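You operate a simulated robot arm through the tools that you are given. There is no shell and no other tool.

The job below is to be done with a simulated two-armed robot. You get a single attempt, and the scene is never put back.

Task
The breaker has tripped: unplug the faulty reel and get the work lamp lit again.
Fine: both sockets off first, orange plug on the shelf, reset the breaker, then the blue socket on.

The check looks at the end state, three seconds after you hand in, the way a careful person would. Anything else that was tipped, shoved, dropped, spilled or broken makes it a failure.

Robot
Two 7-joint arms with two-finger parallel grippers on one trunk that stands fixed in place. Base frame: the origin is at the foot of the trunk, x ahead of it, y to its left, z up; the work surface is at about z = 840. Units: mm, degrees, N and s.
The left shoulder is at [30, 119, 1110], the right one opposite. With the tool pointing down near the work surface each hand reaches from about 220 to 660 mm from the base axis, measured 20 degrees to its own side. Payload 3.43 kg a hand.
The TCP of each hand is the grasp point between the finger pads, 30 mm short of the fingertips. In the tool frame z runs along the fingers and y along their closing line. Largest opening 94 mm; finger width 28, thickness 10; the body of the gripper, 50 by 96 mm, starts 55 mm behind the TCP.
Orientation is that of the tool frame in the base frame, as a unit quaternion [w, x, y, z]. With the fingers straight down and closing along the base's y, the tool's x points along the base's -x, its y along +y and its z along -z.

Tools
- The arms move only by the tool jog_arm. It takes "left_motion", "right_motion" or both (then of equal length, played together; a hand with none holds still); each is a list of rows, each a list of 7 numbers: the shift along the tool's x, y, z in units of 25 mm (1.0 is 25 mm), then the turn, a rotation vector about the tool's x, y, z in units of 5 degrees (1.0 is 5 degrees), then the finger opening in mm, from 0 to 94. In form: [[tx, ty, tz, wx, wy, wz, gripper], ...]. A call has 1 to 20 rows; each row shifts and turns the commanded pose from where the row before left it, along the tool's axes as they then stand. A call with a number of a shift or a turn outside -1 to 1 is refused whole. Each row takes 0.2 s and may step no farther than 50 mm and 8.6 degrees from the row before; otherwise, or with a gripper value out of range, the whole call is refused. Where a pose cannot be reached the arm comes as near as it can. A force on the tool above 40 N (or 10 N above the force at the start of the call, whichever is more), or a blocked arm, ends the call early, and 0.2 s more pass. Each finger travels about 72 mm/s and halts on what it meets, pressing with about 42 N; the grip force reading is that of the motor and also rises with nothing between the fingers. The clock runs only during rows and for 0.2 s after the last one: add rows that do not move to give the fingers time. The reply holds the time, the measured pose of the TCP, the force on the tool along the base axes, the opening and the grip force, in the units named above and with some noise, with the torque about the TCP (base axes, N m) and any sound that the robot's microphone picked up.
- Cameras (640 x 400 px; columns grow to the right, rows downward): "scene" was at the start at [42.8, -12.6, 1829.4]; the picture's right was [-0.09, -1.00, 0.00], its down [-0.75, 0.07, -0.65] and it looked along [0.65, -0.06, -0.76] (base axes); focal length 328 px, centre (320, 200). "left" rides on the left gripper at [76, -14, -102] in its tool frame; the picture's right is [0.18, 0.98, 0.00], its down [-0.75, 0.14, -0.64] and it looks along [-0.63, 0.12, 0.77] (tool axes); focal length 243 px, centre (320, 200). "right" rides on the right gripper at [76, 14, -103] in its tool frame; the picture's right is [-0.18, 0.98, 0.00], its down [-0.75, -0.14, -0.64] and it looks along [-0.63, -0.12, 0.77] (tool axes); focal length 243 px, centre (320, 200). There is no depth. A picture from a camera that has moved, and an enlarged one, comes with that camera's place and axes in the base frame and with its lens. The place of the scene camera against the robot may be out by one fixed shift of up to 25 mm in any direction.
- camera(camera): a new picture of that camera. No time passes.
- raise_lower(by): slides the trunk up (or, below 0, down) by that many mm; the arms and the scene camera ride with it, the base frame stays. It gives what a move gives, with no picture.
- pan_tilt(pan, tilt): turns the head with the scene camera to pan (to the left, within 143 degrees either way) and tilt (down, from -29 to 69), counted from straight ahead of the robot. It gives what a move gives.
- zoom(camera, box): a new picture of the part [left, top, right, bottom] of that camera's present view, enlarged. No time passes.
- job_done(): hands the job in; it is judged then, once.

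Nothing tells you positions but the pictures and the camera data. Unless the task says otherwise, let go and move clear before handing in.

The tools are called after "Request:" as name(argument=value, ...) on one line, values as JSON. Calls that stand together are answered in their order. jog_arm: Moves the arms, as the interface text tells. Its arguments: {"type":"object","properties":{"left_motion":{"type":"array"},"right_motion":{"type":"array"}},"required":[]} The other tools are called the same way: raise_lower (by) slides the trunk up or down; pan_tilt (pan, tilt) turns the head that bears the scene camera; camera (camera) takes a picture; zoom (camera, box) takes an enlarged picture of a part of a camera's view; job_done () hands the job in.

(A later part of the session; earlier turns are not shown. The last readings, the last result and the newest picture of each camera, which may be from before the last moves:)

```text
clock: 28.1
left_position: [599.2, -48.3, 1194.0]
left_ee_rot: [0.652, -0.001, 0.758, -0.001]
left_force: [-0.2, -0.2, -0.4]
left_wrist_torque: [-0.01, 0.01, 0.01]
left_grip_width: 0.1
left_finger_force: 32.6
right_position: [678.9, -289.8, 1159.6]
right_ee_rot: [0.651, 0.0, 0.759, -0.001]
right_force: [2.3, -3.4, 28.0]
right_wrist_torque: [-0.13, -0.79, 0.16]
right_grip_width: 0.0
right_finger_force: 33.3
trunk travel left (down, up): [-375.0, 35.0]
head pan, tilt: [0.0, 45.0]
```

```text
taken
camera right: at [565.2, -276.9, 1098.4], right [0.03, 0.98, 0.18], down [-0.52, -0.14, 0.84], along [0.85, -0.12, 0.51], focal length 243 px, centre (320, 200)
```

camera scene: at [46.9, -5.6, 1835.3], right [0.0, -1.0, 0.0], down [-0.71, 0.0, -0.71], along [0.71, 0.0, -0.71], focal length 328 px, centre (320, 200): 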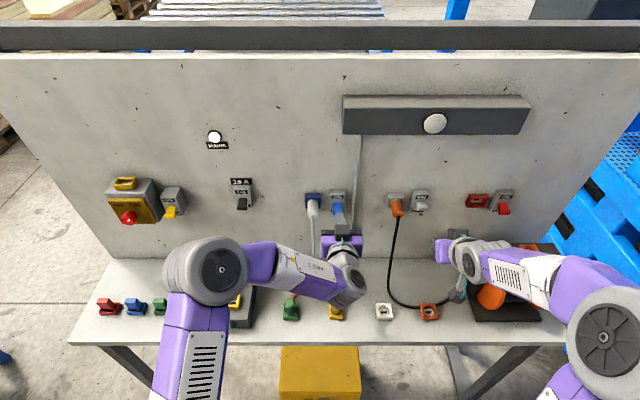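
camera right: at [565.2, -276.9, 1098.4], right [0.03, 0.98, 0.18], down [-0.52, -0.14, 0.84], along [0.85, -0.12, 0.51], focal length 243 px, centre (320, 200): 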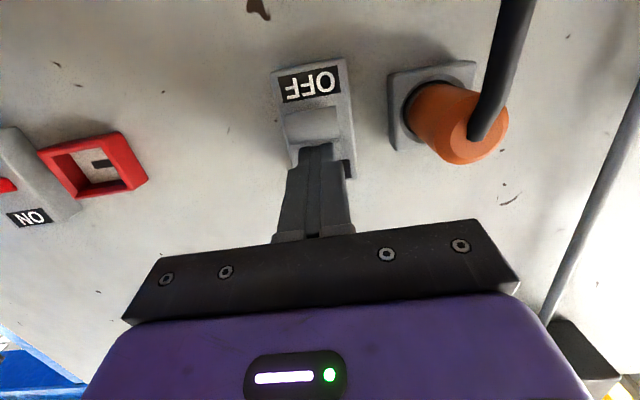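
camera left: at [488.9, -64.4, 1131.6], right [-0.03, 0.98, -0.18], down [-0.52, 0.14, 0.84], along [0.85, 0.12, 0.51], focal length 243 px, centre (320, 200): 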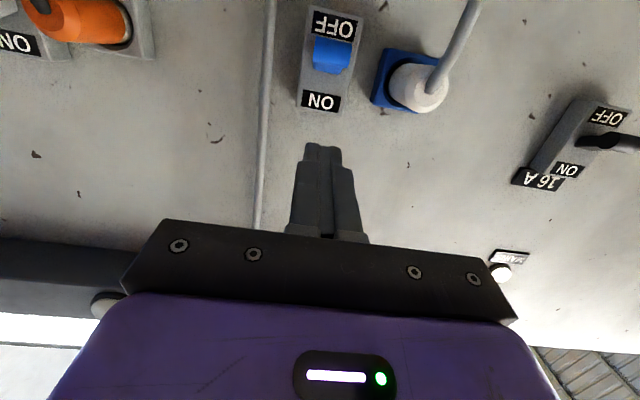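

The lever is at its OFF stop (28 N). Backing off up and out to verify.

Request:
jog_arm(right_motion=[[-0.3, 0, -0.1, 0, 0, 0, 0], [-0.5, 0, -0.4, 0, 0, 0, 0], [-0.3, 0, -1, 0, 0, 0, 0], [0, 0, -1, 0, 0, 0, 0], [0, 0, -1, 0, 0, 0, 0], [0, 0, -0.5, 0, 0, 0, 0], [0, 0, 0, 0, 0, 0, 0]])

Request:
camera(camera="right")

Request:
zoom(camera="scene", box=[280, 170, 520, 320])

```text
clock: 29.7
left_position: [601.7, -49.8, 1192.6]
left_ee_rot: [0.651, -0.001, 0.759, -0.001]
left_force: [-0.4, 0.0, 1.2]
left_wrist_torque: [0.01, -0.02, -0.01]
left_grip_width: 0.0
left_finger_force: 32.6
right_position: [584.6, -290.8, 1195.5]
right_ee_rot: [0.643, 0.0, 0.766, 0.0]
right_force: [0.0, 0.8, 0.7]
right_wrist_torque: [-0.01, 0.0, 0.0]
right_grip_width: 0.0
right_finger_force: 32.8
trunk travel left (down, up): [-375.0, 35.0]
head pan, tilt: [0.0, 45.0]
```

```text
taken
camera right: at [469.0, -275.7, 1137.1], right [0.03, 0.98, 0.18], down [-0.5, -0.14, 0.85], along [0.86, -0.12, 0.49], focal length 243 px, centre (320, 200)
```

right: 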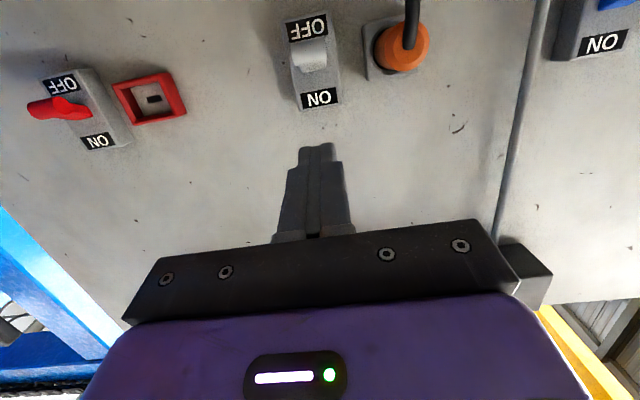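

```text
2.67 times, centred on (400, 245) of scene
camera zoom: at [46.9, -5.4, 1835.3], right [0.0, -1.0, 0.0], down [-0.71, 0.0, -0.71], along [0.71, 0.0, -0.71], focal length 875 px, centre (107, 80)
```

zoom: 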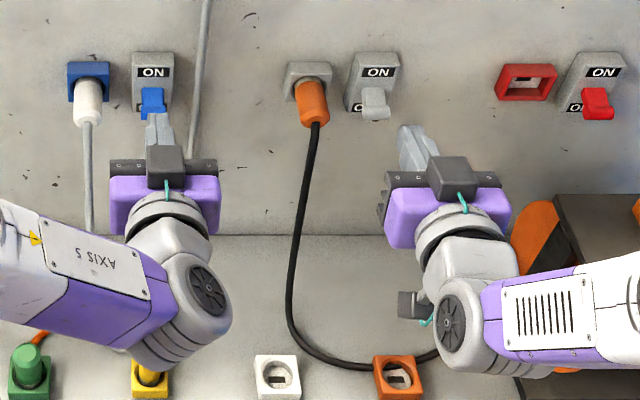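

Both socket switches are OFF. The orange plug's axis is at about y=-221, z=1139, from x≈676 to 727. I'll open the right fingers to 56 mm and line up in front of the plug, while the left hand moves across to wait in front of the breaker.

Request:
jog_arm(right_motion=[[0.547, 0.698, 0.151, 0, 0, 0, 20], [0.547, 0.698, 0.151, 0, 0, 0, 40], [0.547, 0.698, 0.151, 0, 0, 0, 56], [0.547, 0.698, 0.151, 0, 0, 0, 56], [0, 0, 0, 0, 0, 0, 56], [0, 0, 0, 0, 0, 0, 56], [0, 0, 0, 0, 0, 0, 56], [0, 0, 0, 0, 0, 0, 56], [0, 0, 0, 0, 0, 0, 56], [0, 0, 0, 0, 0, 0, 56], [0, 0, 0, 0, 0, 0, 56]], left_motion=[[0, 0.964, 0, 0, 0, 0, 0], [0, 0.964, 0, 0, 0, 0, 0], [0, 0.964, 0, 0, 0, 0, 0], [0, 0.964, 0, 0, 0, 0, 0], [0, 0.964, 0, 0, 0, 0, 0], [0, 0.964, 0, 0, 0, 0, 0], [0, 0.964, 0, 0, 0, 0, 0], [0, 0.964, 0, 0, 0, 0, 0], [0, 0.964, 0, 0, 0, 0, 0], [0, 0.964, 0, 0, 0, 0, 0], [0, 0.964, 0, 0, 0, 0, 0]])

Request:
camera(camera="right")

Request:
camera(camera="left")

Request:
camera(camera="scene")

```text
clock: 32.1
left_position: [598.8, 85.7, 1198.1]
left_ee_rot: [0.649, -0.002, 0.761, 0.001]
left_force: [0.4, 0.1, -0.2]
left_wrist_torque: [-0.01, -0.03, 0.0]
left_grip_width: 0.0
left_finger_force: 33.4
left hand out of reach, approached as far as the arm can: row 6, 7, 8, 9, 10, 11
right_position: [590.0, -219.6, 1138.7]
right_ee_rot: [0.643, 0.0, 0.766, 0.0]
right_force: [0.2, 0.6, -0.1]
right_wrist_torque: [0.0, -0.01, 0.0]
right_grip_width: 56.1
right_finger_force: 0.1
trunk travel left (down, up): [-375.0, 35.0]
head pan, tilt: [0.0, 45.0]
```

```text
taken
camera right: at [474.1, -205.4, 1080.3], right [0.03, 0.98, 0.18], down [-0.5, -0.14, 0.85], along [0.86, -0.12, 0.49], focal length 243 px, centre (320, 200)
```

right: 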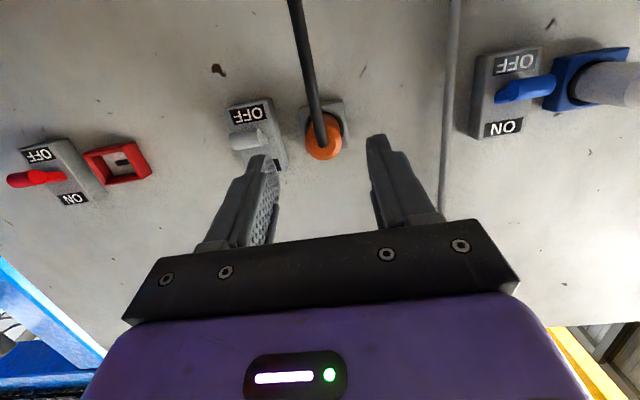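

```text
taken
camera left: at [486.0, 72.4, 1137.0], right [-0.03, 0.98, -0.18], down [-0.52, 0.14, 0.84], along [0.86, 0.12, 0.5], focal length 243 px, centre (320, 200)
```

left: 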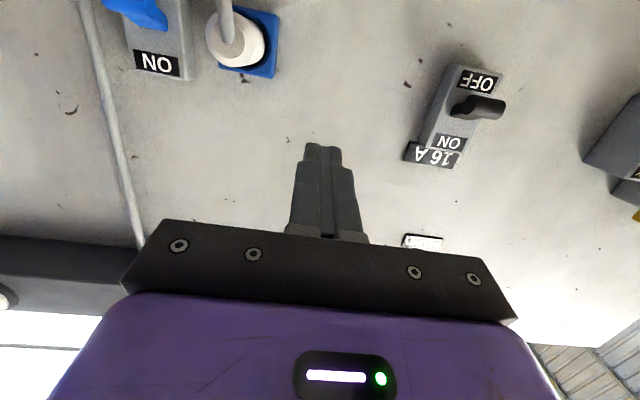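

```text
taken
camera scene: at [47.0, -5.4, 1835.3], right [0.0, -1.0, 0.0], down [-0.71, 0.0, -0.71], along [0.71, 0.0, -0.71], focal length 328 px, centre (320, 200)
```

scene: 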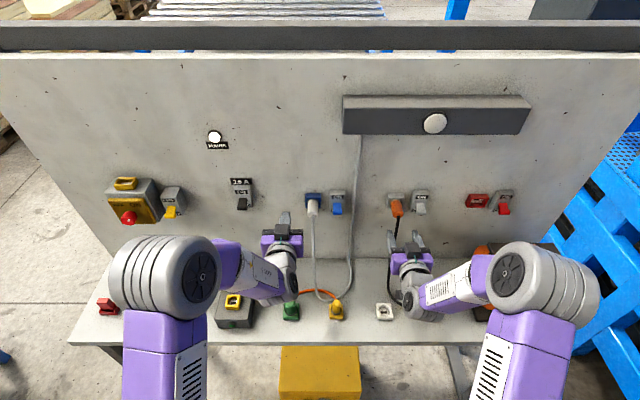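

The right hand is lined up with the orange plug (plug end near y=-220, z=1136). Advancing so that the finger pads straddle the plug.

Request:
jog_arm(right_motion=[[-0.122, 0, 0.759, 0, 0, 0, 56], [-0.122, 0, 0.759, 0, 0, 0, 56], [-0.122, 0, 0.759, 0, 0, 0, 56], [-0.122, 0, 0.759, 0, 0, 0, 56], [-0.122, 0, 0.759, 0, 0, 0, 56], [0, 0, 0, 0, 0, 0, 56]])

Request:
camera(camera="right")

Request:
zoom(camera="scene", box=[350, 170, 470, 245])

```text
clock: 33.5
left_position: [597.5, 85.9, 1198.0]
left_ee_rot: [0.65, -0.001, 0.76, 0.001]
left_force: [-0.2, 0.0, -0.4]
left_wrist_torque: [0.01, 0.02, -0.02]
left_grip_width: 0.1
left_finger_force: 33.0
right_position: [686.0, -220.0, 1135.0]
right_ee_rot: [0.643, 0.0, 0.766, 0.0]
right_force: [0.3, 0.2, 0.8]
right_wrist_torque: [-0.03, 0.01, 0.0]
right_grip_width: 55.9
right_finger_force: 0.0
trunk travel left (down, up): [-375.0, 35.0]
head pan, tilt: [0.0, 45.0]
```

```text
taken
camera right: at [571.3, -206.5, 1077.3], right [0.03, 0.98, 0.18], down [-0.5, -0.14, 0.85], along [0.86, -0.12, 0.49], focal length 243 px, centre (320, 200)
```

right: 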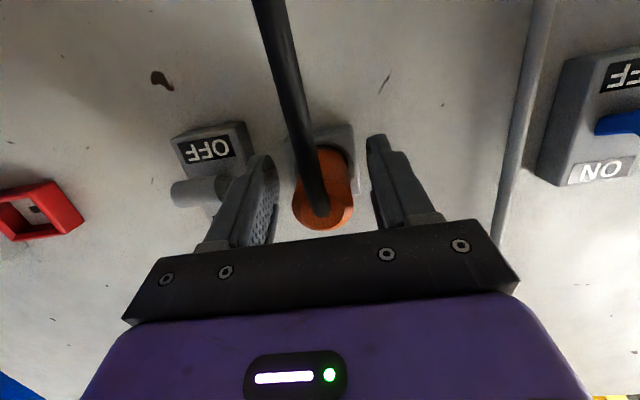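

```text
5.33 times, centred on (410, 208) of scene
camera zoom: at [46.4, -5.5, 1835.4], right [0.0, -1.0, 0.0], down [-0.71, 0.0, -0.71], along [0.71, 0.0, -0.71], focal length 1751 px, centre (-160, 160)
```

zoom: 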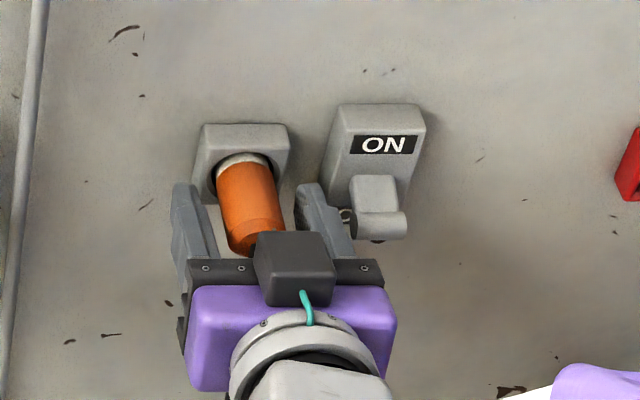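

The plug is between the pads. Closing the grip.

Request:
jog_arm(right_motion=[[0, 0, 0, 0, 0, 0, 15], [0, 0, 0, 0, 0, 0, 10], [0, 0, 0, 0, 0, 0, 10], [0, 0, 0, 0, 0, 0, 10]])

Request:
camera(camera="right")

```text
clock: 34.5
left_position: [599.0, 87.2, 1196.6]
left_ee_rot: [0.65, -0.001, 0.76, 0.001]
left_force: [-0.7, 0.1, 0.5]
left_wrist_torque: [0.04, -0.01, 0.04]
left_grip_width: 0.0
left_finger_force: 33.1
right_position: [686.9, -221.2, 1135.7]
right_ee_rot: [0.643, 0.0, 0.766, 0.0]
right_force: [1.3, 0.4, -0.1]
right_wrist_torque: [-0.02, 0.04, 0.04]
right_grip_width: 31.5
right_finger_force: 41.6
trunk travel left (down, up): [-375.0, 35.0]
head pan, tilt: [0.0, 45.0]
```

```text
taken
camera right: at [571.4, -206.5, 1077.2], right [0.03, 0.98, 0.18], down [-0.5, -0.14, 0.85], along [0.86, -0.12, 0.49], focal length 243 px, centre (320, 200)
```

right: 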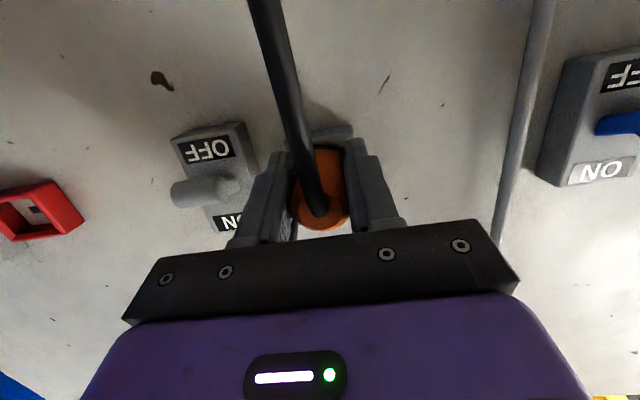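

Gripped at 31.5 mm with 42 N. Pulling straight back from the socket.

Request:
jog_arm(right_motion=[[0.035, 0, -0.197, 0, 0, 0, 10], [0.035, 0, -0.197, 0, 0, 0, 10], [0.035, 0, -0.197, 0, 0, 0, 10], [0.035, 0, -0.197, 0, 0, 0, 10], [0.035, 0, -0.197, 0, 0, 0, 10], [0.035, 0, -0.197, 0, 0, 0, 10], [0.035, 0, -0.197, 0, 0, 0, 10], [0.035, 0, -0.197, 0, 0, 0, 10]])

Request:
camera(camera="right")

Request:
zoom(camera="scene", box=[350, 170, 470, 245])

```text
clock: 36.3
left_position: [598.5, 87.1, 1196.7]
left_ee_rot: [0.65, -0.001, 0.76, 0.0]
left_force: [0.0, -0.2, 0.7]
left_wrist_torque: [-0.04, -0.01, 0.0]
left_grip_width: 0.0
left_finger_force: 32.3
right_position: [646.3, -221.9, 1135.6]
right_ee_rot: [0.644, 0.0, 0.765, 0.0]
right_force: [0.4, -0.2, -1.1]
right_wrist_torque: [-0.01, 0.01, 0.0]
right_grip_width: 30.7
right_finger_force: 41.5
trunk travel left (down, up): [-375.0, 35.0]
head pan, tilt: [0.0, 45.0]
```

```text
taken
camera right: at [531.8, -207.4, 1077.4], right [0.03, 0.98, 0.18], down [-0.5, -0.14, 0.85], along [0.86, -0.12, 0.49], focal length 243 px, centre (320, 200)
```

right: 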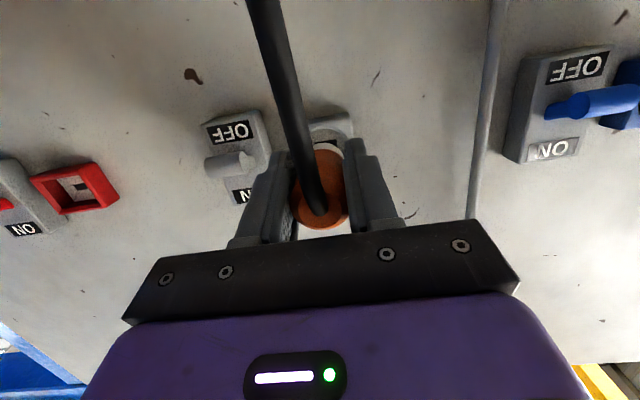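

```text
5.33 times, centred on (410, 208) of scene
camera zoom: at [46.9, -5.5, 1835.3], right [0.0, -1.0, 0.0], down [-0.71, 0.0, -0.71], along [0.71, 0.0, -0.71], focal length 1751 px, centre (-160, 160)
```

zoom: 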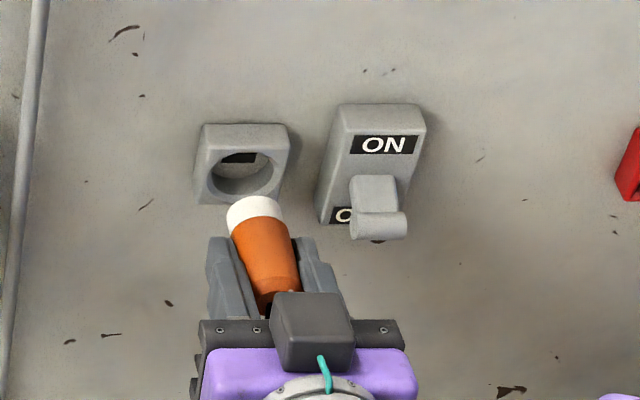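

The plug is out of its socket and held. Let me look at the shelf and the cable before choosing where to lay it.

Request:
pan_tilt(pan=-10, tilt=55)

Request:
camera(camera="scene")

Request:
zoom(camera="scene", box=[260, 170, 580, 370])

```text
clock: 37.0
left_position: [598.9, 87.0, 1196.9]
left_ee_rot: [0.65, -0.002, 0.76, 0.002]
left_force: [0.0, 0.0, -0.2]
left_wrist_torque: [-0.01, 0.0, -0.04]
left_grip_width: 0.0
left_finger_force: 32.9
right_position: [646.7, -222.0, 1134.3]
right_ee_rot: [0.643, 0.0, 0.766, 0.0]
right_force: [0.1, 0.7, 0.0]
right_wrist_torque: [0.0, 0.02, -0.03]
right_grip_width: 30.8
right_finger_force: 41.9
trunk travel left (down, up): [-375.0, 35.0]
head pan, tilt: [-10.0, 55.0]
```

```text
taken
camera scene: at [36.6, -18.0, 1822.0], right [-0.17, -0.98, 0.0], down [-0.81, 0.14, -0.57], along [0.57, -0.1, -0.82], focal length 328 px, centre (320, 200)
```

scene: 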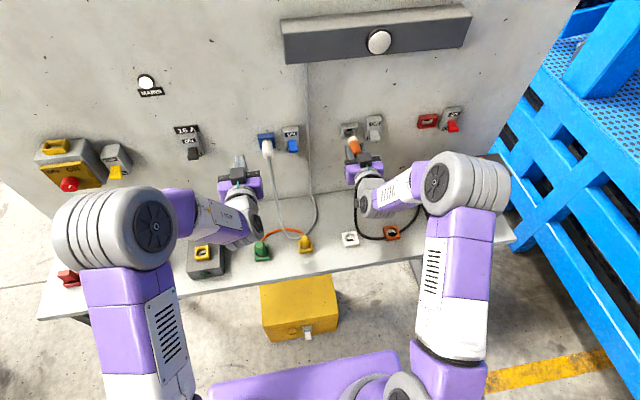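

```text
2.00 times, centred on (420, 270) of scene
camera zoom: at [36.6, -18.0, 1822.0], right [-0.17, -0.98, 0.0], down [-0.81, 0.14, -0.57], along [0.57, -0.1, -0.82], focal length 656 px, centre (120, 60)
```

zoom: 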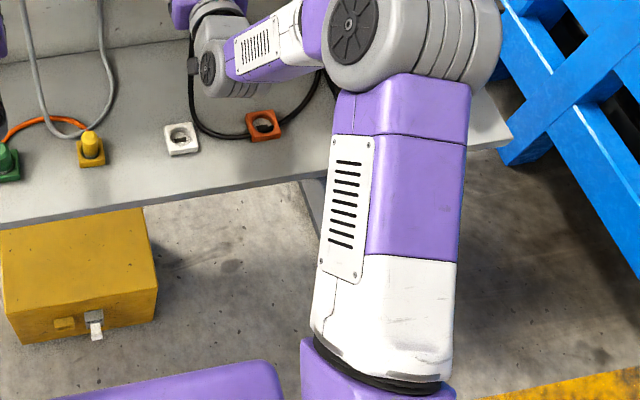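

There is a clear patch of shelf around x≈620–640, y≈-180, between the lamp cable and the black cable. I'll carry the plug back, down and tilt the hand to 45° so that the hand camera clears the shelf.

Request:
jog_arm(right_motion=[[0.88, 0.211, -0.054, 0, 0, 0, 10], [0.88, 0.211, -0.054, 0, 0, 0, 10], [0.88, 0.211, -0.054, 0, 0, 0, 10], [0.88, 0.211, -0.054, 0, 0, 0, 10], [0.88, 0.211, -0.054, 0, 0, 0, 10], [0.88, 0.211, -0.054, 0, 0, 0, 10], [0.88, 0.211, -0.054, 0, 0, 0, 10], [0, 0, 0, 0, 1, 0, 10], [0, 0, 0, 0, 1, 0, 10], [0, 0, 0, 0, 1, 0, 10], [0, 0, 0, 0, 1, 0, 10], [0, 0, 0, 0, 1, 0, 10], [0, 0, 0, 0, 1, 0, 10], [0, 0, 0, 0, 1, 0, 10], [0, 0, 0, 0, 0, 0, 10]])

Request:
camera(camera="right")

Request:
camera(camera="scene")

Request:
camera(camera="left")

```text
clock: 40.2
left_position: [598.7, 85.6, 1196.8]
left_ee_rot: [0.65, -0.002, 0.76, 0.002]
left_force: [0.6, 0.0, 0.7]
left_wrist_torque: [0.03, 0.01, 0.0]
left_grip_width: 0.1
left_finger_force: 32.6
right_position: [610.7, -183.9, 985.9]
right_ee_rot: [0.381, 0.001, 0.924, -0.001]
right_force: [1.0, 0.0, 0.4]
right_wrist_torque: [-0.01, 0.02, 0.01]
right_grip_width: 30.6
right_finger_force: 42.5
trunk travel left (down, up): [-375.0, 35.0]
head pan, tilt: [-10.0, 55.0]
```

```text
taken
camera right: at [483.0, -169.5, 1004.4], right [0.13, 0.98, 0.13], down [0.08, -0.14, 0.99], along [0.99, -0.12, -0.1], focal length 243 px, centre (320, 200)
```

right: 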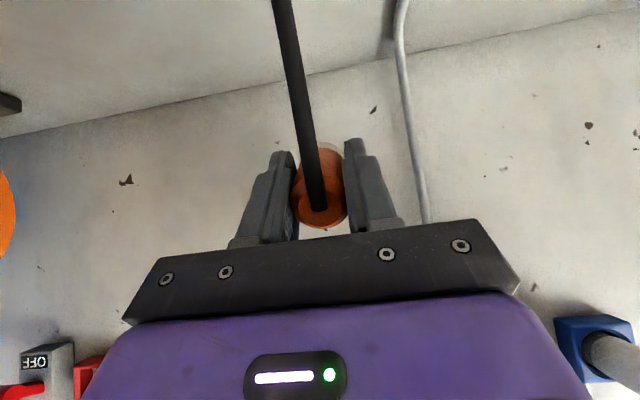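

```text
taken
camera scene: at [36.6, -18.3, 1821.9], right [-0.17, -0.98, 0.0], down [-0.81, 0.14, -0.57], along [0.56, -0.1, -0.82], focal length 328 px, centre (320, 200)
```

scene: 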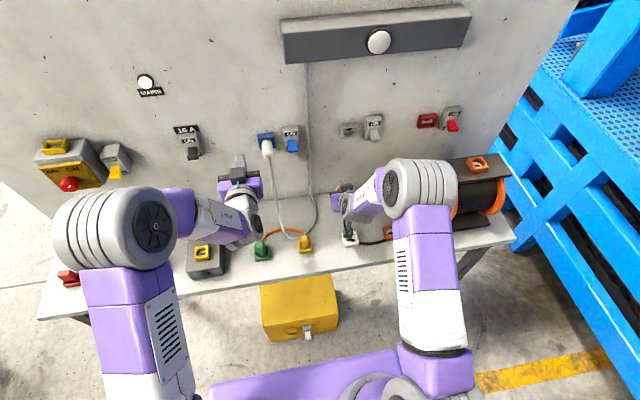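

```text
taken
camera left: at [485.9, 72.0, 1137.0], right [-0.03, 0.98, -0.18], down [-0.52, 0.14, 0.84], along [0.85, 0.12, 0.5], focal length 243 px, centre (320, 200)
```

left: 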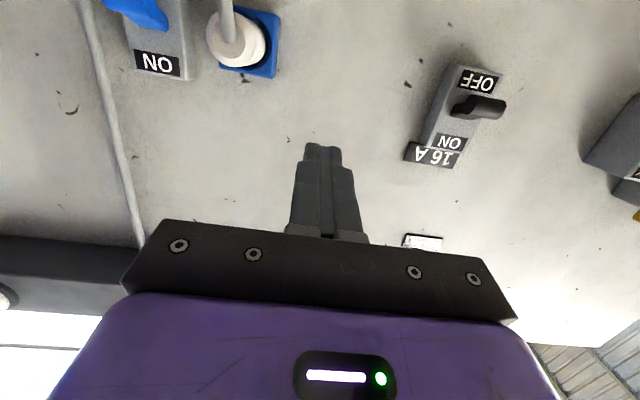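

The plug is held nose-down by about 35° over a free patch of shelf. Lowering to just above the surface.

Request:
jog_arm(right_motion=[[0.643, 0, 0.643, 0, 0, 0, 10], [0.643, 0, 0.643, 0, 0, 0, 10], [0.643, 0, 0.643, 0, 0, 0, 10], [0.643, 0, 0.643, 0, 0, 0, 10], [0, 0, 0, 0, 0, 0, 10]])

Request:
camera(camera="right")

Request:
zoom(camera="scene", box=[280, 160, 480, 285])

```text
clock: 41.4
left_position: [598.2, 86.9, 1197.6]
left_ee_rot: [0.65, -0.002, 0.76, 0.002]
left_force: [-0.2, 0.8, 0.0]
left_wrist_torque: [0.02, 0.0, -0.06]
left_grip_width: 0.2
left_finger_force: 32.9
right_position: [611.3, -182.4, 894.3]
right_ee_rot: [0.383, 0.001, 0.924, -0.001]
right_force: [-0.6, 0.1, -0.5]
right_wrist_torque: [-0.03, -0.01, -0.01]
right_grip_width: 30.1
right_finger_force: 42.3
trunk travel left (down, up): [-375.0, 35.0]
head pan, tilt: [-10.0, 55.0]
```

```text
taken
camera right: at [483.4, -169.0, 912.8], right [0.13, 0.98, 0.13], down [0.08, -0.14, 0.99], along [0.99, -0.12, -0.1], focal length 243 px, centre (320, 200)
```

right: 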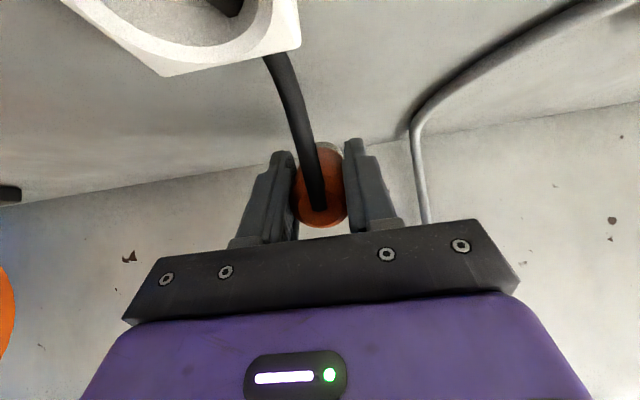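

```text
3.20 times, centred on (380, 222) of scene
camera zoom: at [36.2, -17.8, 1822.0], right [-0.17, -0.98, 0.0], down [-0.81, 0.14, -0.57], along [0.56, -0.1, -0.82], focal length 1050 px, centre (128, 128)
```

zoom: 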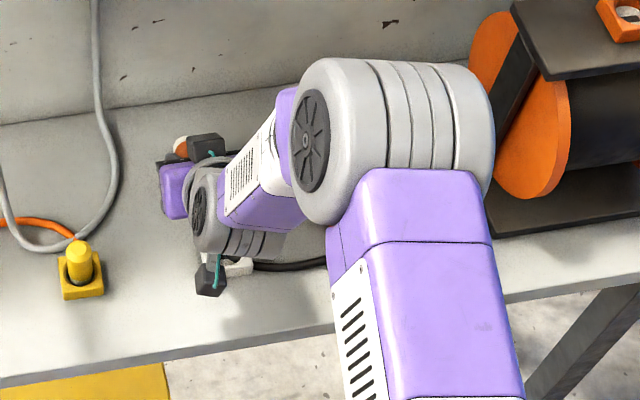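

The hand camera is close to the white shelf socket, so I'll shift the plug 30 mm forward and 10 mm left before setting it down.

Request:
jog_arm(right_motion=[[-0.425, 0.2, 0.425, 0, 0, 0, 10], [-0.425, 0.2, 0.425, 0, 0, 0, 10], [0, 0, 0, 0, 0, 0, 10]])

Request:
jog_arm(right_motion=[[0.085, 0, 0.085, 0, 0, 0, 10], [0.085, 0, 0.085, 0, 0, 0, 10], [0.085, 0, 0.085, 0, 0, 0, 10], [0.085, 0, 0.085, 0, 0, 0, 10], [0, 0, 0, 0, 0, 0, 10]])

Request:
camera(camera="right")

```text
clock: 42.2
left_position: [599.2, 87.5, 1198.2]
left_ee_rot: [0.65, -0.001, 0.76, 0.001]
left_force: [-0.1, 0.4, -1.2]
left_wrist_torque: [0.0, -0.01, -0.02]
left_grip_width: 0.0
left_finger_force: 33.3
right_position: [640.4, -172.4, 894.5]
right_ee_rot: [0.382, 0.0, 0.924, 0.001]
right_force: [-0.2, -0.1, 0.7]
right_wrist_torque: [0.0, 0.01, 0.04]
right_grip_width: 30.2
right_finger_force: 42.0
trunk travel left (down, up): [-375.0, 35.0]
head pan, tilt: [-10.0, 55.0]
```

```text
clock: 43.4
left_position: [597.8, 87.3, 1197.3]
left_ee_rot: [0.65, -0.002, 0.76, 0.002]
left_force: [0.0, 0.4, 0.7]
left_wrist_torque: [0.0, 0.0, 0.01]
left_grip_width: 0.0
left_finger_force: 33.4
right_position: [641.3, -174.5, 882.5]
right_ee_rot: [0.383, 0.0, 0.924, 0.0]
right_force: [-0.7, -1.0, -0.3]
right_wrist_torque: [0.03, 0.01, 0.0]
right_grip_width: 30.2
right_finger_force: 42.2
trunk travel left (down, up): [-375.0, 35.0]
head pan, tilt: [-10.0, 55.0]
```

```text
taken
camera right: at [512.8, -159.6, 901.4], right [0.13, 0.98, 0.13], down [0.08, -0.14, 0.99], along [0.99, -0.12, -0.1], focal length 243 px, centre (320, 200)
```

right: 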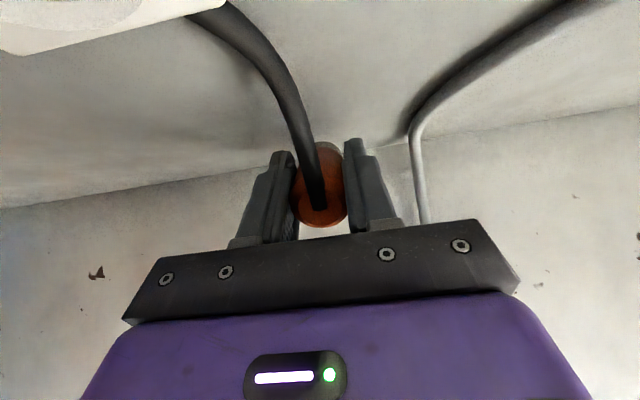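

No contact yet at z≈882. Continuing down slowly; the plug nose should touch and pivot toward flat.

Request:
jog_arm(right_motion=[[0.085, 0, 0.085, 0, 0, 0, 10], [0.085, 0, 0.085, 0, 0, 0, 10], [0.085, 0, 0.085, 0, 0, 0, 10], [0, 0, 0, 0, 0, 0, 10]])

Request:
camera(camera="right")

```text
clock: 44.4
left_position: [598.2, 87.7, 1197.2]
left_ee_rot: [0.65, -0.002, 0.76, 0.001]
left_force: [0.0, 0.1, 0.2]
left_wrist_torque: [0.03, 0.01, 0.02]
left_grip_width: 0.2
left_finger_force: 32.7
right_position: [641.1, -173.7, 877.3]
right_ee_rot: [0.385, 0.0, 0.923, 0.0]
right_force: [-0.1, -0.6, 7.9]
right_wrist_torque: [-0.04, -0.31, 0.0]
right_grip_width: 30.4
right_finger_force: 42.3
trunk travel left (down, up): [-375.0, 35.0]
head pan, tilt: [-10.0, 55.0]
```

```text
taken
camera right: at [513.6, -159.5, 894.3], right [0.13, 0.98, 0.13], down [0.07, -0.14, 0.99], along [0.99, -0.12, -0.09], focal length 243 px, centre (320, 200)
```

right: 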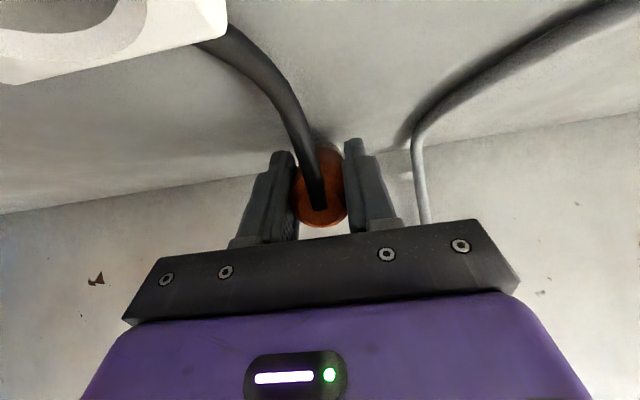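

The nose touches the shelf (8 N up). Pressing gently further so the plug pivots flat in the pads.

Request:
jog_arm(right_motion=[[0.07, 0, 0.07, 0, 0, 0, 10], [0.07, 0, 0.07, 0, 0, 0, 10], [0.07, 0, 0.07, 0, 0, 0, 10], [0, 0, 0, 0, 0, 0, 10]])

Request:
camera(camera="right")

```text
clock: 45.1
left_position: [598.9, 87.6, 1196.2]
left_ee_rot: [0.649, -0.002, 0.761, 0.001]
left_force: [0.7, 0.1, -0.4]
left_wrist_torque: [0.06, -0.04, -0.02]
left_grip_width: 0.0
left_finger_force: 32.9
right_position: [646.7, -173.9, 876.3]
right_ee_rot: [0.393, 0.001, 0.919, -0.001]
right_force: [-6.6, -0.3, 18.6]
right_wrist_torque: [-0.03, -0.28, -0.02]
right_grip_width: 30.1
right_finger_force: 42.3
trunk travel left (down, up): [-375.0, 35.0]
head pan, tilt: [-10.0, 55.0]
stopped in row 3 (right hand): the force on the tool passed its limit at 42 N (the readings are from after the stop); the commanded pose is now the measured one
```

```text
taken
camera right: at [520.0, -159.3, 891.3], right [0.13, 0.98, 0.13], down [0.06, -0.14, 0.99], along [0.99, -0.12, -0.07], focal length 243 px, centre (320, 200)
```

right: 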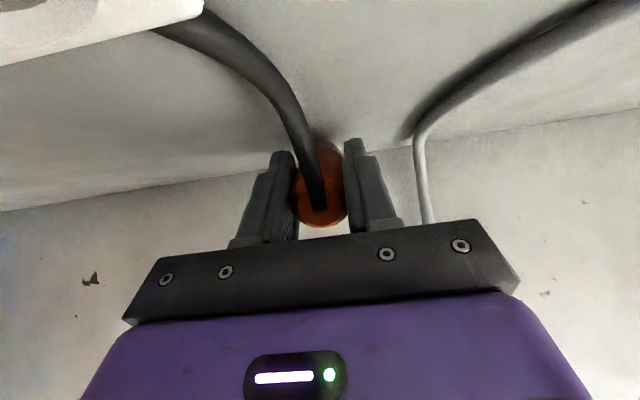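

The plug doesn't pivot in the grip, so I'll relieve the pressure and ease the fingers open just slightly, letting the tail settle between the fingers.

Request:
jog_arm(right_motion=[[-0.04, 0, -0.04, 0, 0, 0, 10], [0, 0, 0, 0, 0, 0, 10]])

Request:
jog_arm(right_motion=[[0, 0, 0, 0, 0, 0, 32], [0, 0, 0, 0, 0, 0, 34], [0, 0, 0, 0, 0, 0, 36], [0, 0, 0, 0, 0, 0, 36], [0, 0, 0, 0, 0, 0, 36]])

Request:
camera(camera="right")

Request:
zoom(camera="scene", box=[280, 160, 480, 285])

```text
clock: 45.7
left_position: [597.4, 86.5, 1198.8]
left_ee_rot: [0.65, -0.003, 0.76, 0.002]
left_force: [-0.1, -0.2, 0.5]
left_wrist_torque: [0.01, 0.0, -0.03]
left_grip_width: 0.1
left_finger_force: 33.3
right_position: [644.1, -173.8, 876.8]
right_ee_rot: [0.391, 0.0, 0.921, -0.001]
right_force: [3.2, 0.3, 13.5]
right_wrist_torque: [0.01, -0.55, 0.0]
right_grip_width: 30.2
right_finger_force: 41.6
trunk travel left (down, up): [-375.0, 35.0]
head pan, tilt: [-10.0, 55.0]
```

```text
clock: 46.9
left_position: [599.0, 86.6, 1196.9]
left_ee_rot: [0.65, -0.002, 0.76, 0.002]
left_force: [0.1, 0.5, 0.3]
left_wrist_torque: [0.01, 0.01, -0.03]
left_grip_width: 0.3
left_finger_force: 32.8
right_position: [644.5, -174.6, 874.7]
right_ee_rot: [0.389, 0.001, 0.921, -0.002]
right_force: [-0.3, 1.2, -1.0]
right_wrist_torque: [-0.02, 0.03, 0.02]
right_grip_width: 35.9
right_finger_force: 0.1
trunk travel left (down, up): [-375.0, 35.0]
head pan, tilt: [-10.0, 55.0]
```

```text
taken
camera right: at [516.5, -159.6, 890.7], right [0.13, 0.98, 0.13], down [0.07, -0.14, 0.99], along [0.99, -0.12, -0.08], focal length 243 px, centre (320, 200)
```

right: 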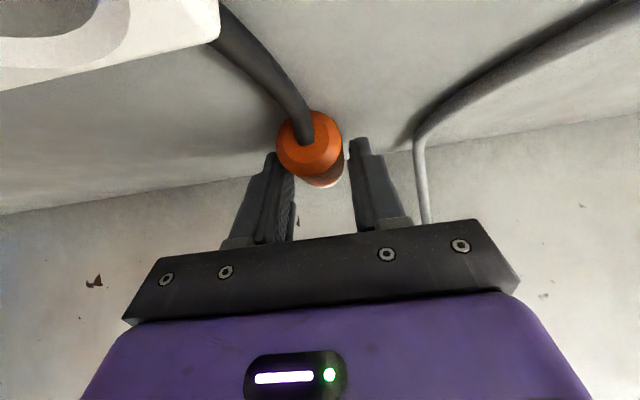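

```text
3.20 times, centred on (380, 222) of scene
camera zoom: at [36.5, -18.0, 1821.9], right [-0.17, -0.98, 0.0], down [-0.81, 0.14, -0.57], along [0.56, -0.1, -0.82], focal length 1050 px, centre (128, 128)
```

zoom: 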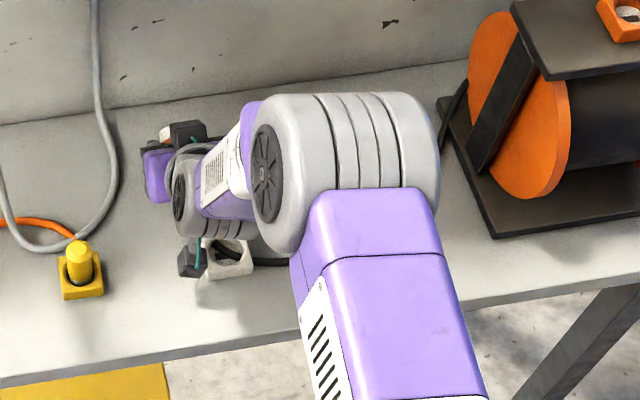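

The plug now lies on the shelf between the fingers. Opening slightly more and rising straight up clear of it.

Request:
jog_arm(right_motion=[[0, 0, 0, 0, 0, 0, 44], [0, 0, 0, 0, 0, 0, 44], [-0.2, 0, -0.2, 0, 0, 0, 44], [-0.4, 0, -0.4, 0, 0, 0, 44], [-0.56, 0, -0.56, 0, 0, 0, 44], [-0.56, 0, -0.56, 0, 0, 0, 44], [-0.56, 0, -0.56, 0, 0, 0, 44], [-0.56, 0, -0.56, 0, 0, 0, 44], [-0.56, 0, -0.56, 0, 0, 0, 44], [0, 0, 0, 0, 0, 0, 44]])

Request:
camera(camera="right")

Request:
camera(camera="scene")

```text
clock: 49.1
left_position: [598.1, 86.3, 1195.9]
left_ee_rot: [0.649, -0.001, 0.761, 0.001]
left_force: [0.0, 0.2, 0.4]
left_wrist_torque: [0.03, -0.01, 0.0]
left_grip_width: 0.0
left_finger_force: 32.5
right_position: [644.5, -175.3, 994.4]
right_ee_rot: [0.389, 0.001, 0.921, -0.001]
right_force: [-0.5, 0.1, 0.2]
right_wrist_torque: [0.0, -0.01, 0.0]
right_grip_width: 44.1
right_finger_force: 0.0
trunk travel left (down, up): [-375.0, 35.0]
head pan, tilt: [-10.0, 55.0]
```

```text
taken
camera right: at [515.8, -160.2, 1010.4], right [0.13, 0.98, 0.13], down [0.07, -0.14, 0.99], along [0.99, -0.12, -0.08], focal length 243 px, centre (320, 200)
```

right: 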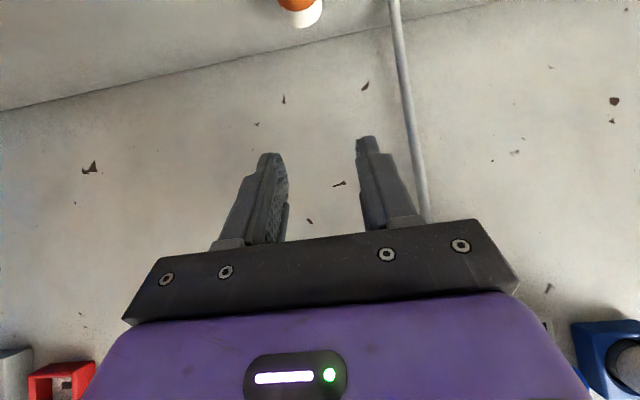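

```text
taken
camera scene: at [36.9, -18.1, 1821.9], right [-0.17, -0.98, 0.0], down [-0.81, 0.14, -0.57], along [0.56, -0.1, -0.82], focal length 328 px, centre (320, 200)
```

scene: 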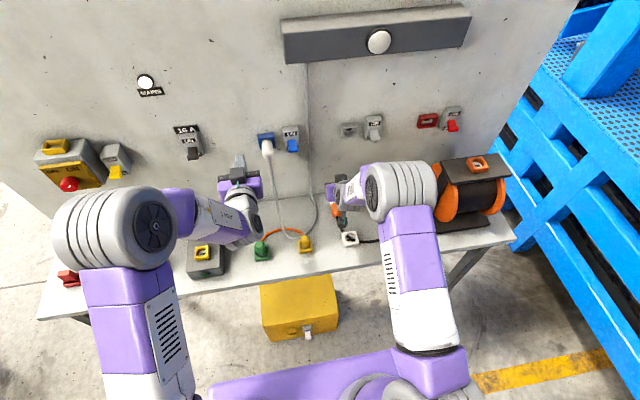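

The plug stays on the shelf. I'll withdraw the right hand and inspect the plug and the cable.

Request:
jog_arm(right_motion=[[0.177, -0.3, -0.884, 0, 0, 0, 44], [0.177, -0.3, -0.884, 0, 0, 0, 44], [0.177, -0.3, -0.884, 0, 0, 0, 44], [0.177, -0.3, -0.884, 0, 0, 0, 44], [0.177, -0.3, -0.884, 0, 0, 0, 44], [0.177, -0.3, -0.884, 0, 0, 0, 44], [0.177, -0.3, -0.884, 0, 0, 0, 44], [0.177, -0.3, -0.884, 0, 0, 0, 44]])

Request:
camera(camera="scene")

Request:
zoom(camera="scene", box=[280, 160, 480, 285])

```text
clock: 50.9
left_position: [597.5, 86.7, 1197.7]
left_ee_rot: [0.65, 0.0, 0.76, 0.0]
left_force: [-0.2, -0.4, 0.2]
left_wrist_torque: [-0.02, 0.0, 0.0]
left_grip_width: 0.1
left_finger_force: 33.6
right_position: [491.1, -234.2, 1092.6]
right_ee_rot: [0.39, 0.0, 0.921, 0.0]
right_force: [0.4, -0.5, 0.1]
right_wrist_torque: [-0.04, -0.01, 0.0]
right_grip_width: 44.0
right_finger_force: 0.1
trunk travel left (down, up): [-375.0, 35.0]
head pan, tilt: [-10.0, 55.0]
```

```text
taken
camera scene: at [35.4, -18.2, 1822.0], right [-0.17, -0.98, 0.0], down [-0.81, 0.14, -0.57], along [0.57, -0.1, -0.82], focal length 328 px, centre (320, 200)
```

scene: 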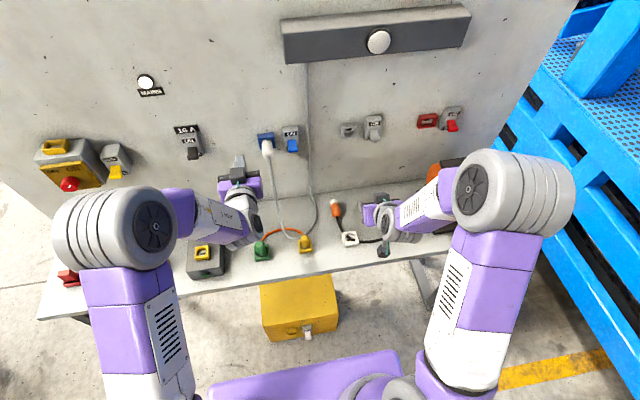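

```text
3.20 times, centred on (380, 222) of scene
camera zoom: at [35.4, -18.2, 1822.0], right [-0.17, -0.98, 0.0], down [-0.81, 0.14, -0.57], along [0.57, -0.1, -0.82], focal length 1050 px, centre (128, 128)
```

zoom: 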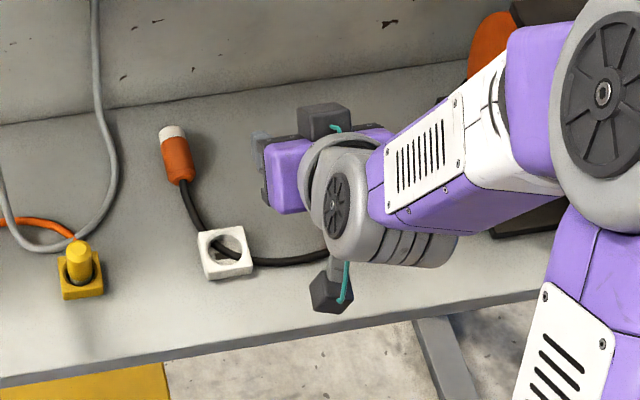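

The orange plug is lying on the shelf, clear of everything. Now the breaker: the left arm's posture limited it at y≈86, so I'll first turn that hand back to pointing down, then move left and pitch forward again in front of the breaker (as worked for the right arm).

Request:
jog_arm(left_motion=[[0, 0, -0.8, 0, 1, 0, 0], [0, 0, -0.8, 0, 1, 0, 0], [0, 0, -0.8, 0, 1, 0, 0], [0, 0, 0, 0, 1, 0, 0], [0, 0, 0, 0, 1, 0, 0], [0, 0, 0, 0, 1, 0, 0], [0, 0, 0, 0, 1, 0, 0], [0, 0, 0, 0, 1, 0, 0], [0, 0, 0, 0, 1, 0, 0], [0, 0, 0, 0, 1, 0, 0], [0, 0, 0, 0, 1, 0, 0], [0, 0, 0, 0, 1, 0, 0], [0, 0, 0, 0, 1, 0, 0], [0, 0, 0, 0, 1, 0, 0], [0, 0, 0, 0, 1, 0, 0], [0, 0, 0, 0, 1, 0, 0]])

Request:
camera(camera="scene")

```text
clock: 54.3
left_position: [540.5, 86.8, 1212.4]
left_ee_rot: [0.008, -0.002, 1.0, -0.001]
left_force: [0.6, 0.4, -0.2]
left_wrist_torque: [-0.04, -0.01, 0.01]
left_grip_width: 0.0
left_finger_force: 33.0
right_position: [493.1, -234.9, 1092.6]
right_ee_rot: [0.389, 0.001, 0.921, 0.0]
right_force: [-0.8, 0.3, 0.3]
right_wrist_torque: [-0.01, 0.04, 0.0]
right_grip_width: 44.0
right_finger_force: 0.1
trunk travel left (down, up): [-375.0, 35.0]
head pan, tilt: [-10.0, 55.0]
```

```text
taken
camera scene: at [37.2, -18.2, 1821.9], right [-0.17, -0.98, 0.0], down [-0.81, 0.14, -0.57], along [0.56, -0.1, -0.82], focal length 328 px, centre (320, 200)
```

scene: 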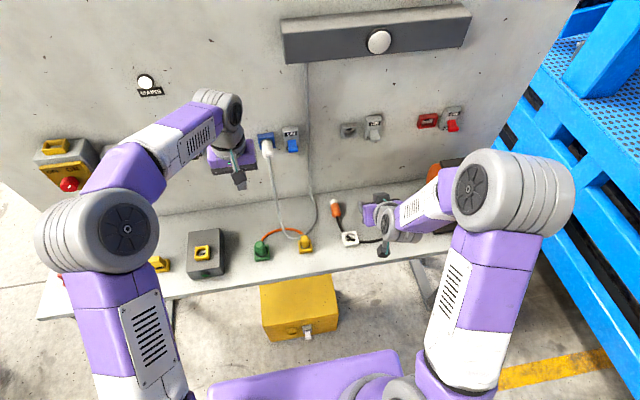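

Left hand points down at (540, 87, 1212). Moving it left to y≈221 and pitching forward again.

Request:
jog_arm(left_motion=[[0.133, 0.9, 0.08, 0, 0, 0, 0], [0.133, 0.9, 0.08, 0, 0, 0, 0], [0.133, 0.9, 0.08, 0, 0, 0, 0], [0.133, 0.9, 0.08, 0, 0, 0, 0], [0.133, 0.9, 0.08, 0, 0, 0, 0], [0.133, 0.9, 0.08, 0, 0, 0, 0], [0, 0, 0, 0, -1, 0, 0], [0, 0, 0, 0, -1, 0, 0], [0, 0, 0, 0, -1, 0, 0], [0, 0, 0, 0, -1, 0, 0], [0, 0, 0, 0, -1, 0, 0], [0, 0, 0, 0, -1, 0, 0], [0, 0, 0, 0, -1, 0, 0], [0, 0, 0, 0, -1, 0, 0], [0, 0, 0, 0, -1, 0, 0]])

Request:
camera(camera="left")

Request:
camera(camera="scene")

```text
clock: 57.5
left_position: [520.5, 221.8, 1198.7]
left_ee_rot: [0.392, -0.001, 0.92, 0.0]
left_force: [0.3, -0.4, 0.4]
left_wrist_torque: [-0.03, -0.01, -0.03]
left_grip_width: 0.1
left_finger_force: 33.3
right_position: [491.1, -234.8, 1092.0]
right_ee_rot: [0.389, 0.001, 0.921, 0.0]
right_force: [-0.1, 0.0, -0.3]
right_wrist_torque: [0.01, -0.01, 0.0]
right_grip_width: 44.0
right_finger_force: 0.0
trunk travel left (down, up): [-375.0, 35.0]
head pan, tilt: [-10.0, 55.0]
```

```text
taken
camera left: at [393.6, 205.9, 1215.0], right [-0.13, 0.98, -0.13], down [0.06, 0.14, 0.99], along [0.99, 0.12, -0.08], focal length 243 px, centre (320, 200)
```

left: 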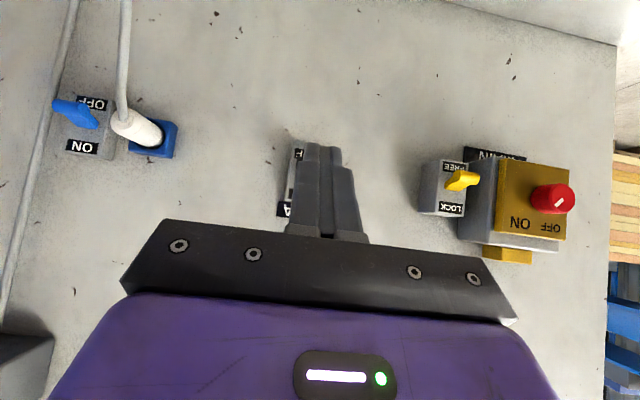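

```text
taken
camera scene: at [36.5, -19.2, 1821.9], right [-0.17, -0.98, 0.0], down [-0.81, 0.14, -0.57], along [0.56, -0.1, -0.82], focal length 328 px, centre (320, 200)
```

scene: 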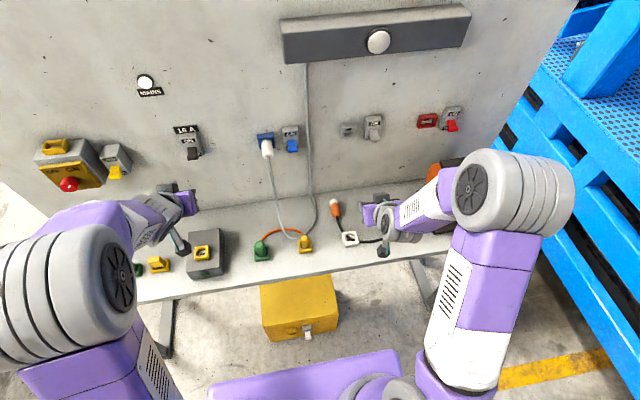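

That worked. Finishing the pitch and moving closer in front of the breaker.

Request:
jog_arm(left_motion=[[0, 0, 0, 0, -1, 0, 0], [0, 0, 0, 0, -1, 0, 0], [0, 0, 0, 0, -1, 0, 0], [0, 0, 0, 0, -1, 0, 0], [0, 0, 0, 0, -1, 0, 0], [0, 0, 0, 0, -1, 0, 0], [0, 0, 0, 0, -0.8, 0, 0], [-0.135, 0, 0.763, 0, 0, 0, 0], [-0.135, 0, 0.763, 0, 0, 0, 0], [-0.135, 0, 0.763, 0, 0, 0, 0], [-0.135, 0, 0.763, 0, 0, 0, 0], [0, 0, 0, 0, 0, 0, 0]])

Request:
camera(camera="left")

Request:
zoom(camera="left", box=[220, 0, 420, 125])

Request:
zoom(camera="scene", box=[120, 100, 280, 200])

```text
clock: 60.1
left_position: [597.8, 221.6, 1198.4]
left_ee_rot: [0.643, -0.002, 0.766, 0.001]
left_force: [-0.1, -0.3, -0.1]
left_wrist_torque: [-0.03, 0.01, 0.0]
left_grip_width: 0.1
left_finger_force: 33.0
right_position: [490.8, -234.7, 1092.0]
right_ee_rot: [0.389, 0.0, 0.921, -0.001]
right_force: [0.3, 0.9, -1.1]
right_wrist_torque: [-0.05, -0.01, 0.01]
right_grip_width: 44.0
right_finger_force: 0.0
trunk travel left (down, up): [-375.0, 35.0]
head pan, tilt: [-10.0, 55.0]
```

```text
taken
camera left: at [484.0, 207.6, 1140.4], right [-0.04, 0.98, -0.18], down [-0.5, 0.14, 0.85], along [0.86, 0.12, 0.49], focal length 243 px, centre (320, 200)
```

left: 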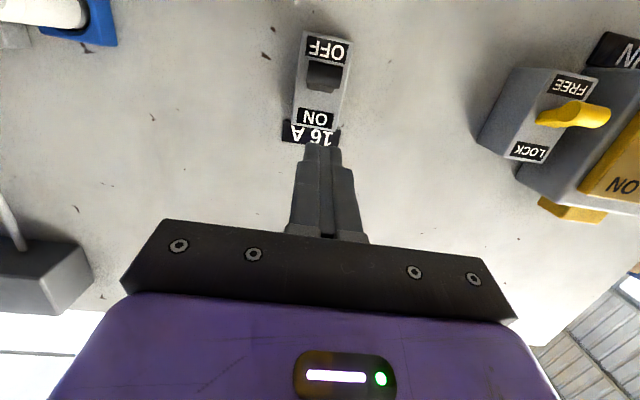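

```text
3.20 times, centred on (320, 62) of left
camera zoom: at [484.0, 207.6, 1140.4], right [-0.04, 0.98, -0.18], down [-0.5, 0.14, 0.85], along [0.86, 0.12, 0.49], focal length 776 px, centre (320, 640)
```

zoom: 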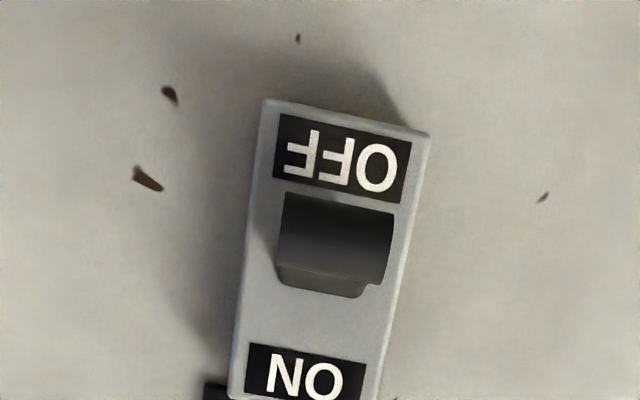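

```text
4.00 times, centred on (200, 150) of scene
camera zoom: at [36.0, -18.2, 1822.0], right [-0.17, -0.98, 0.0], down [-0.81, 0.14, -0.57], along [0.57, -0.1, -0.82], focal length 1313 px, centre (800, 400)
```

zoom: 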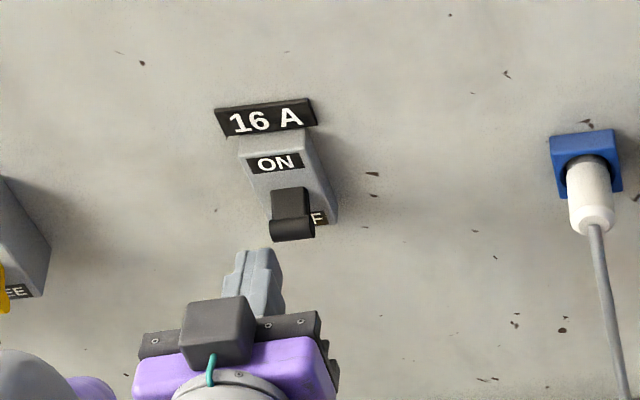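

The breaker's body is centred near z≈1160 and its bar at about (700, 221, 1150), i.e. below centre (tripped/off side). I'll first press it fully down to re-latch, then push it up to ON. Advancing above the lever.

Request:
jog_arm(left_motion=[[-0.067, -0.008, 0.654, 0, 0, 0, 0], [-0.067, -0.008, 0.654, 0, 0, 0, 0], [-0.067, -0.008, 0.654, 0, 0, 0, 0], [-0.067, -0.008, 0.654, 0, 0, 0, 0], [-0.067, -0.008, 0.654, 0, 0, 0, 0], [0, 0, 0, 0, 0, 0, 0]])

Request:
camera(camera="left")

Request:
zoom(camera="left", box=[240, 0, 440, 160])

```text
clock: 61.5
left_position: [680.8, 223.8, 1193.0]
left_ee_rot: [0.643, -0.001, 0.766, 0.001]
left_force: [-0.6, 0.8, 0.7]
left_wrist_torque: [-0.02, -0.02, 0.0]
left_grip_width: 0.0
left_finger_force: 32.6
right_position: [491.7, -234.7, 1092.0]
right_ee_rot: [0.389, 0.001, 0.921, -0.001]
right_force: [-0.5, -0.2, -0.2]
right_wrist_torque: [0.01, 0.0, -0.01]
right_grip_width: 43.9
right_finger_force: 0.1
trunk travel left (down, up): [-375.0, 35.0]
head pan, tilt: [-10.0, 55.0]
```

```text
taken
camera left: at [566.3, 207.6, 1136.1], right [-0.04, 0.98, -0.18], down [-0.5, 0.14, 0.85], along [0.86, 0.12, 0.49], focal length 243 px, centre (320, 200)
```

left: 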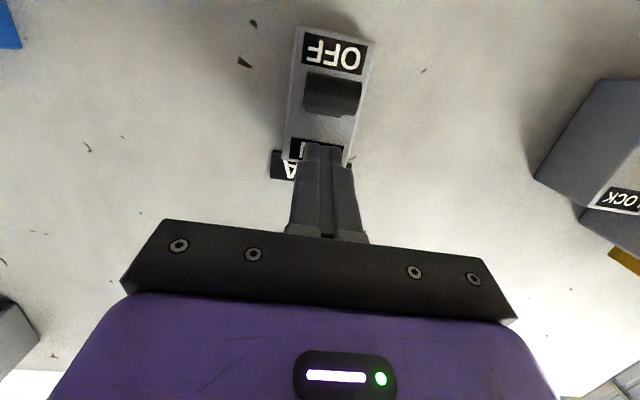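

```text
2.50 times, centred on (340, 80) of left
camera zoom: at [566.3, 207.6, 1136.1], right [-0.04, 0.98, -0.18], down [-0.5, 0.14, 0.85], along [0.86, 0.12, 0.49], focal length 606 px, centre (270, 500)
```

zoom: 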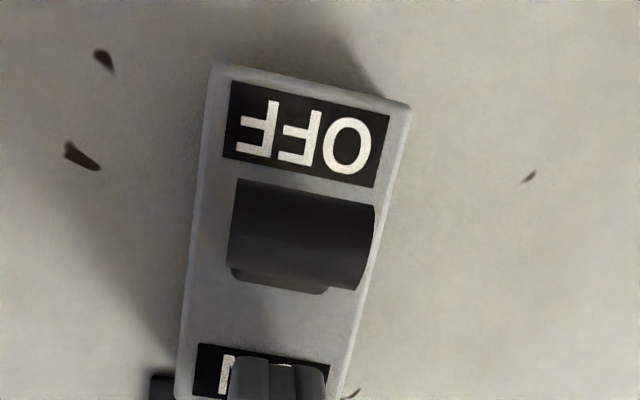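

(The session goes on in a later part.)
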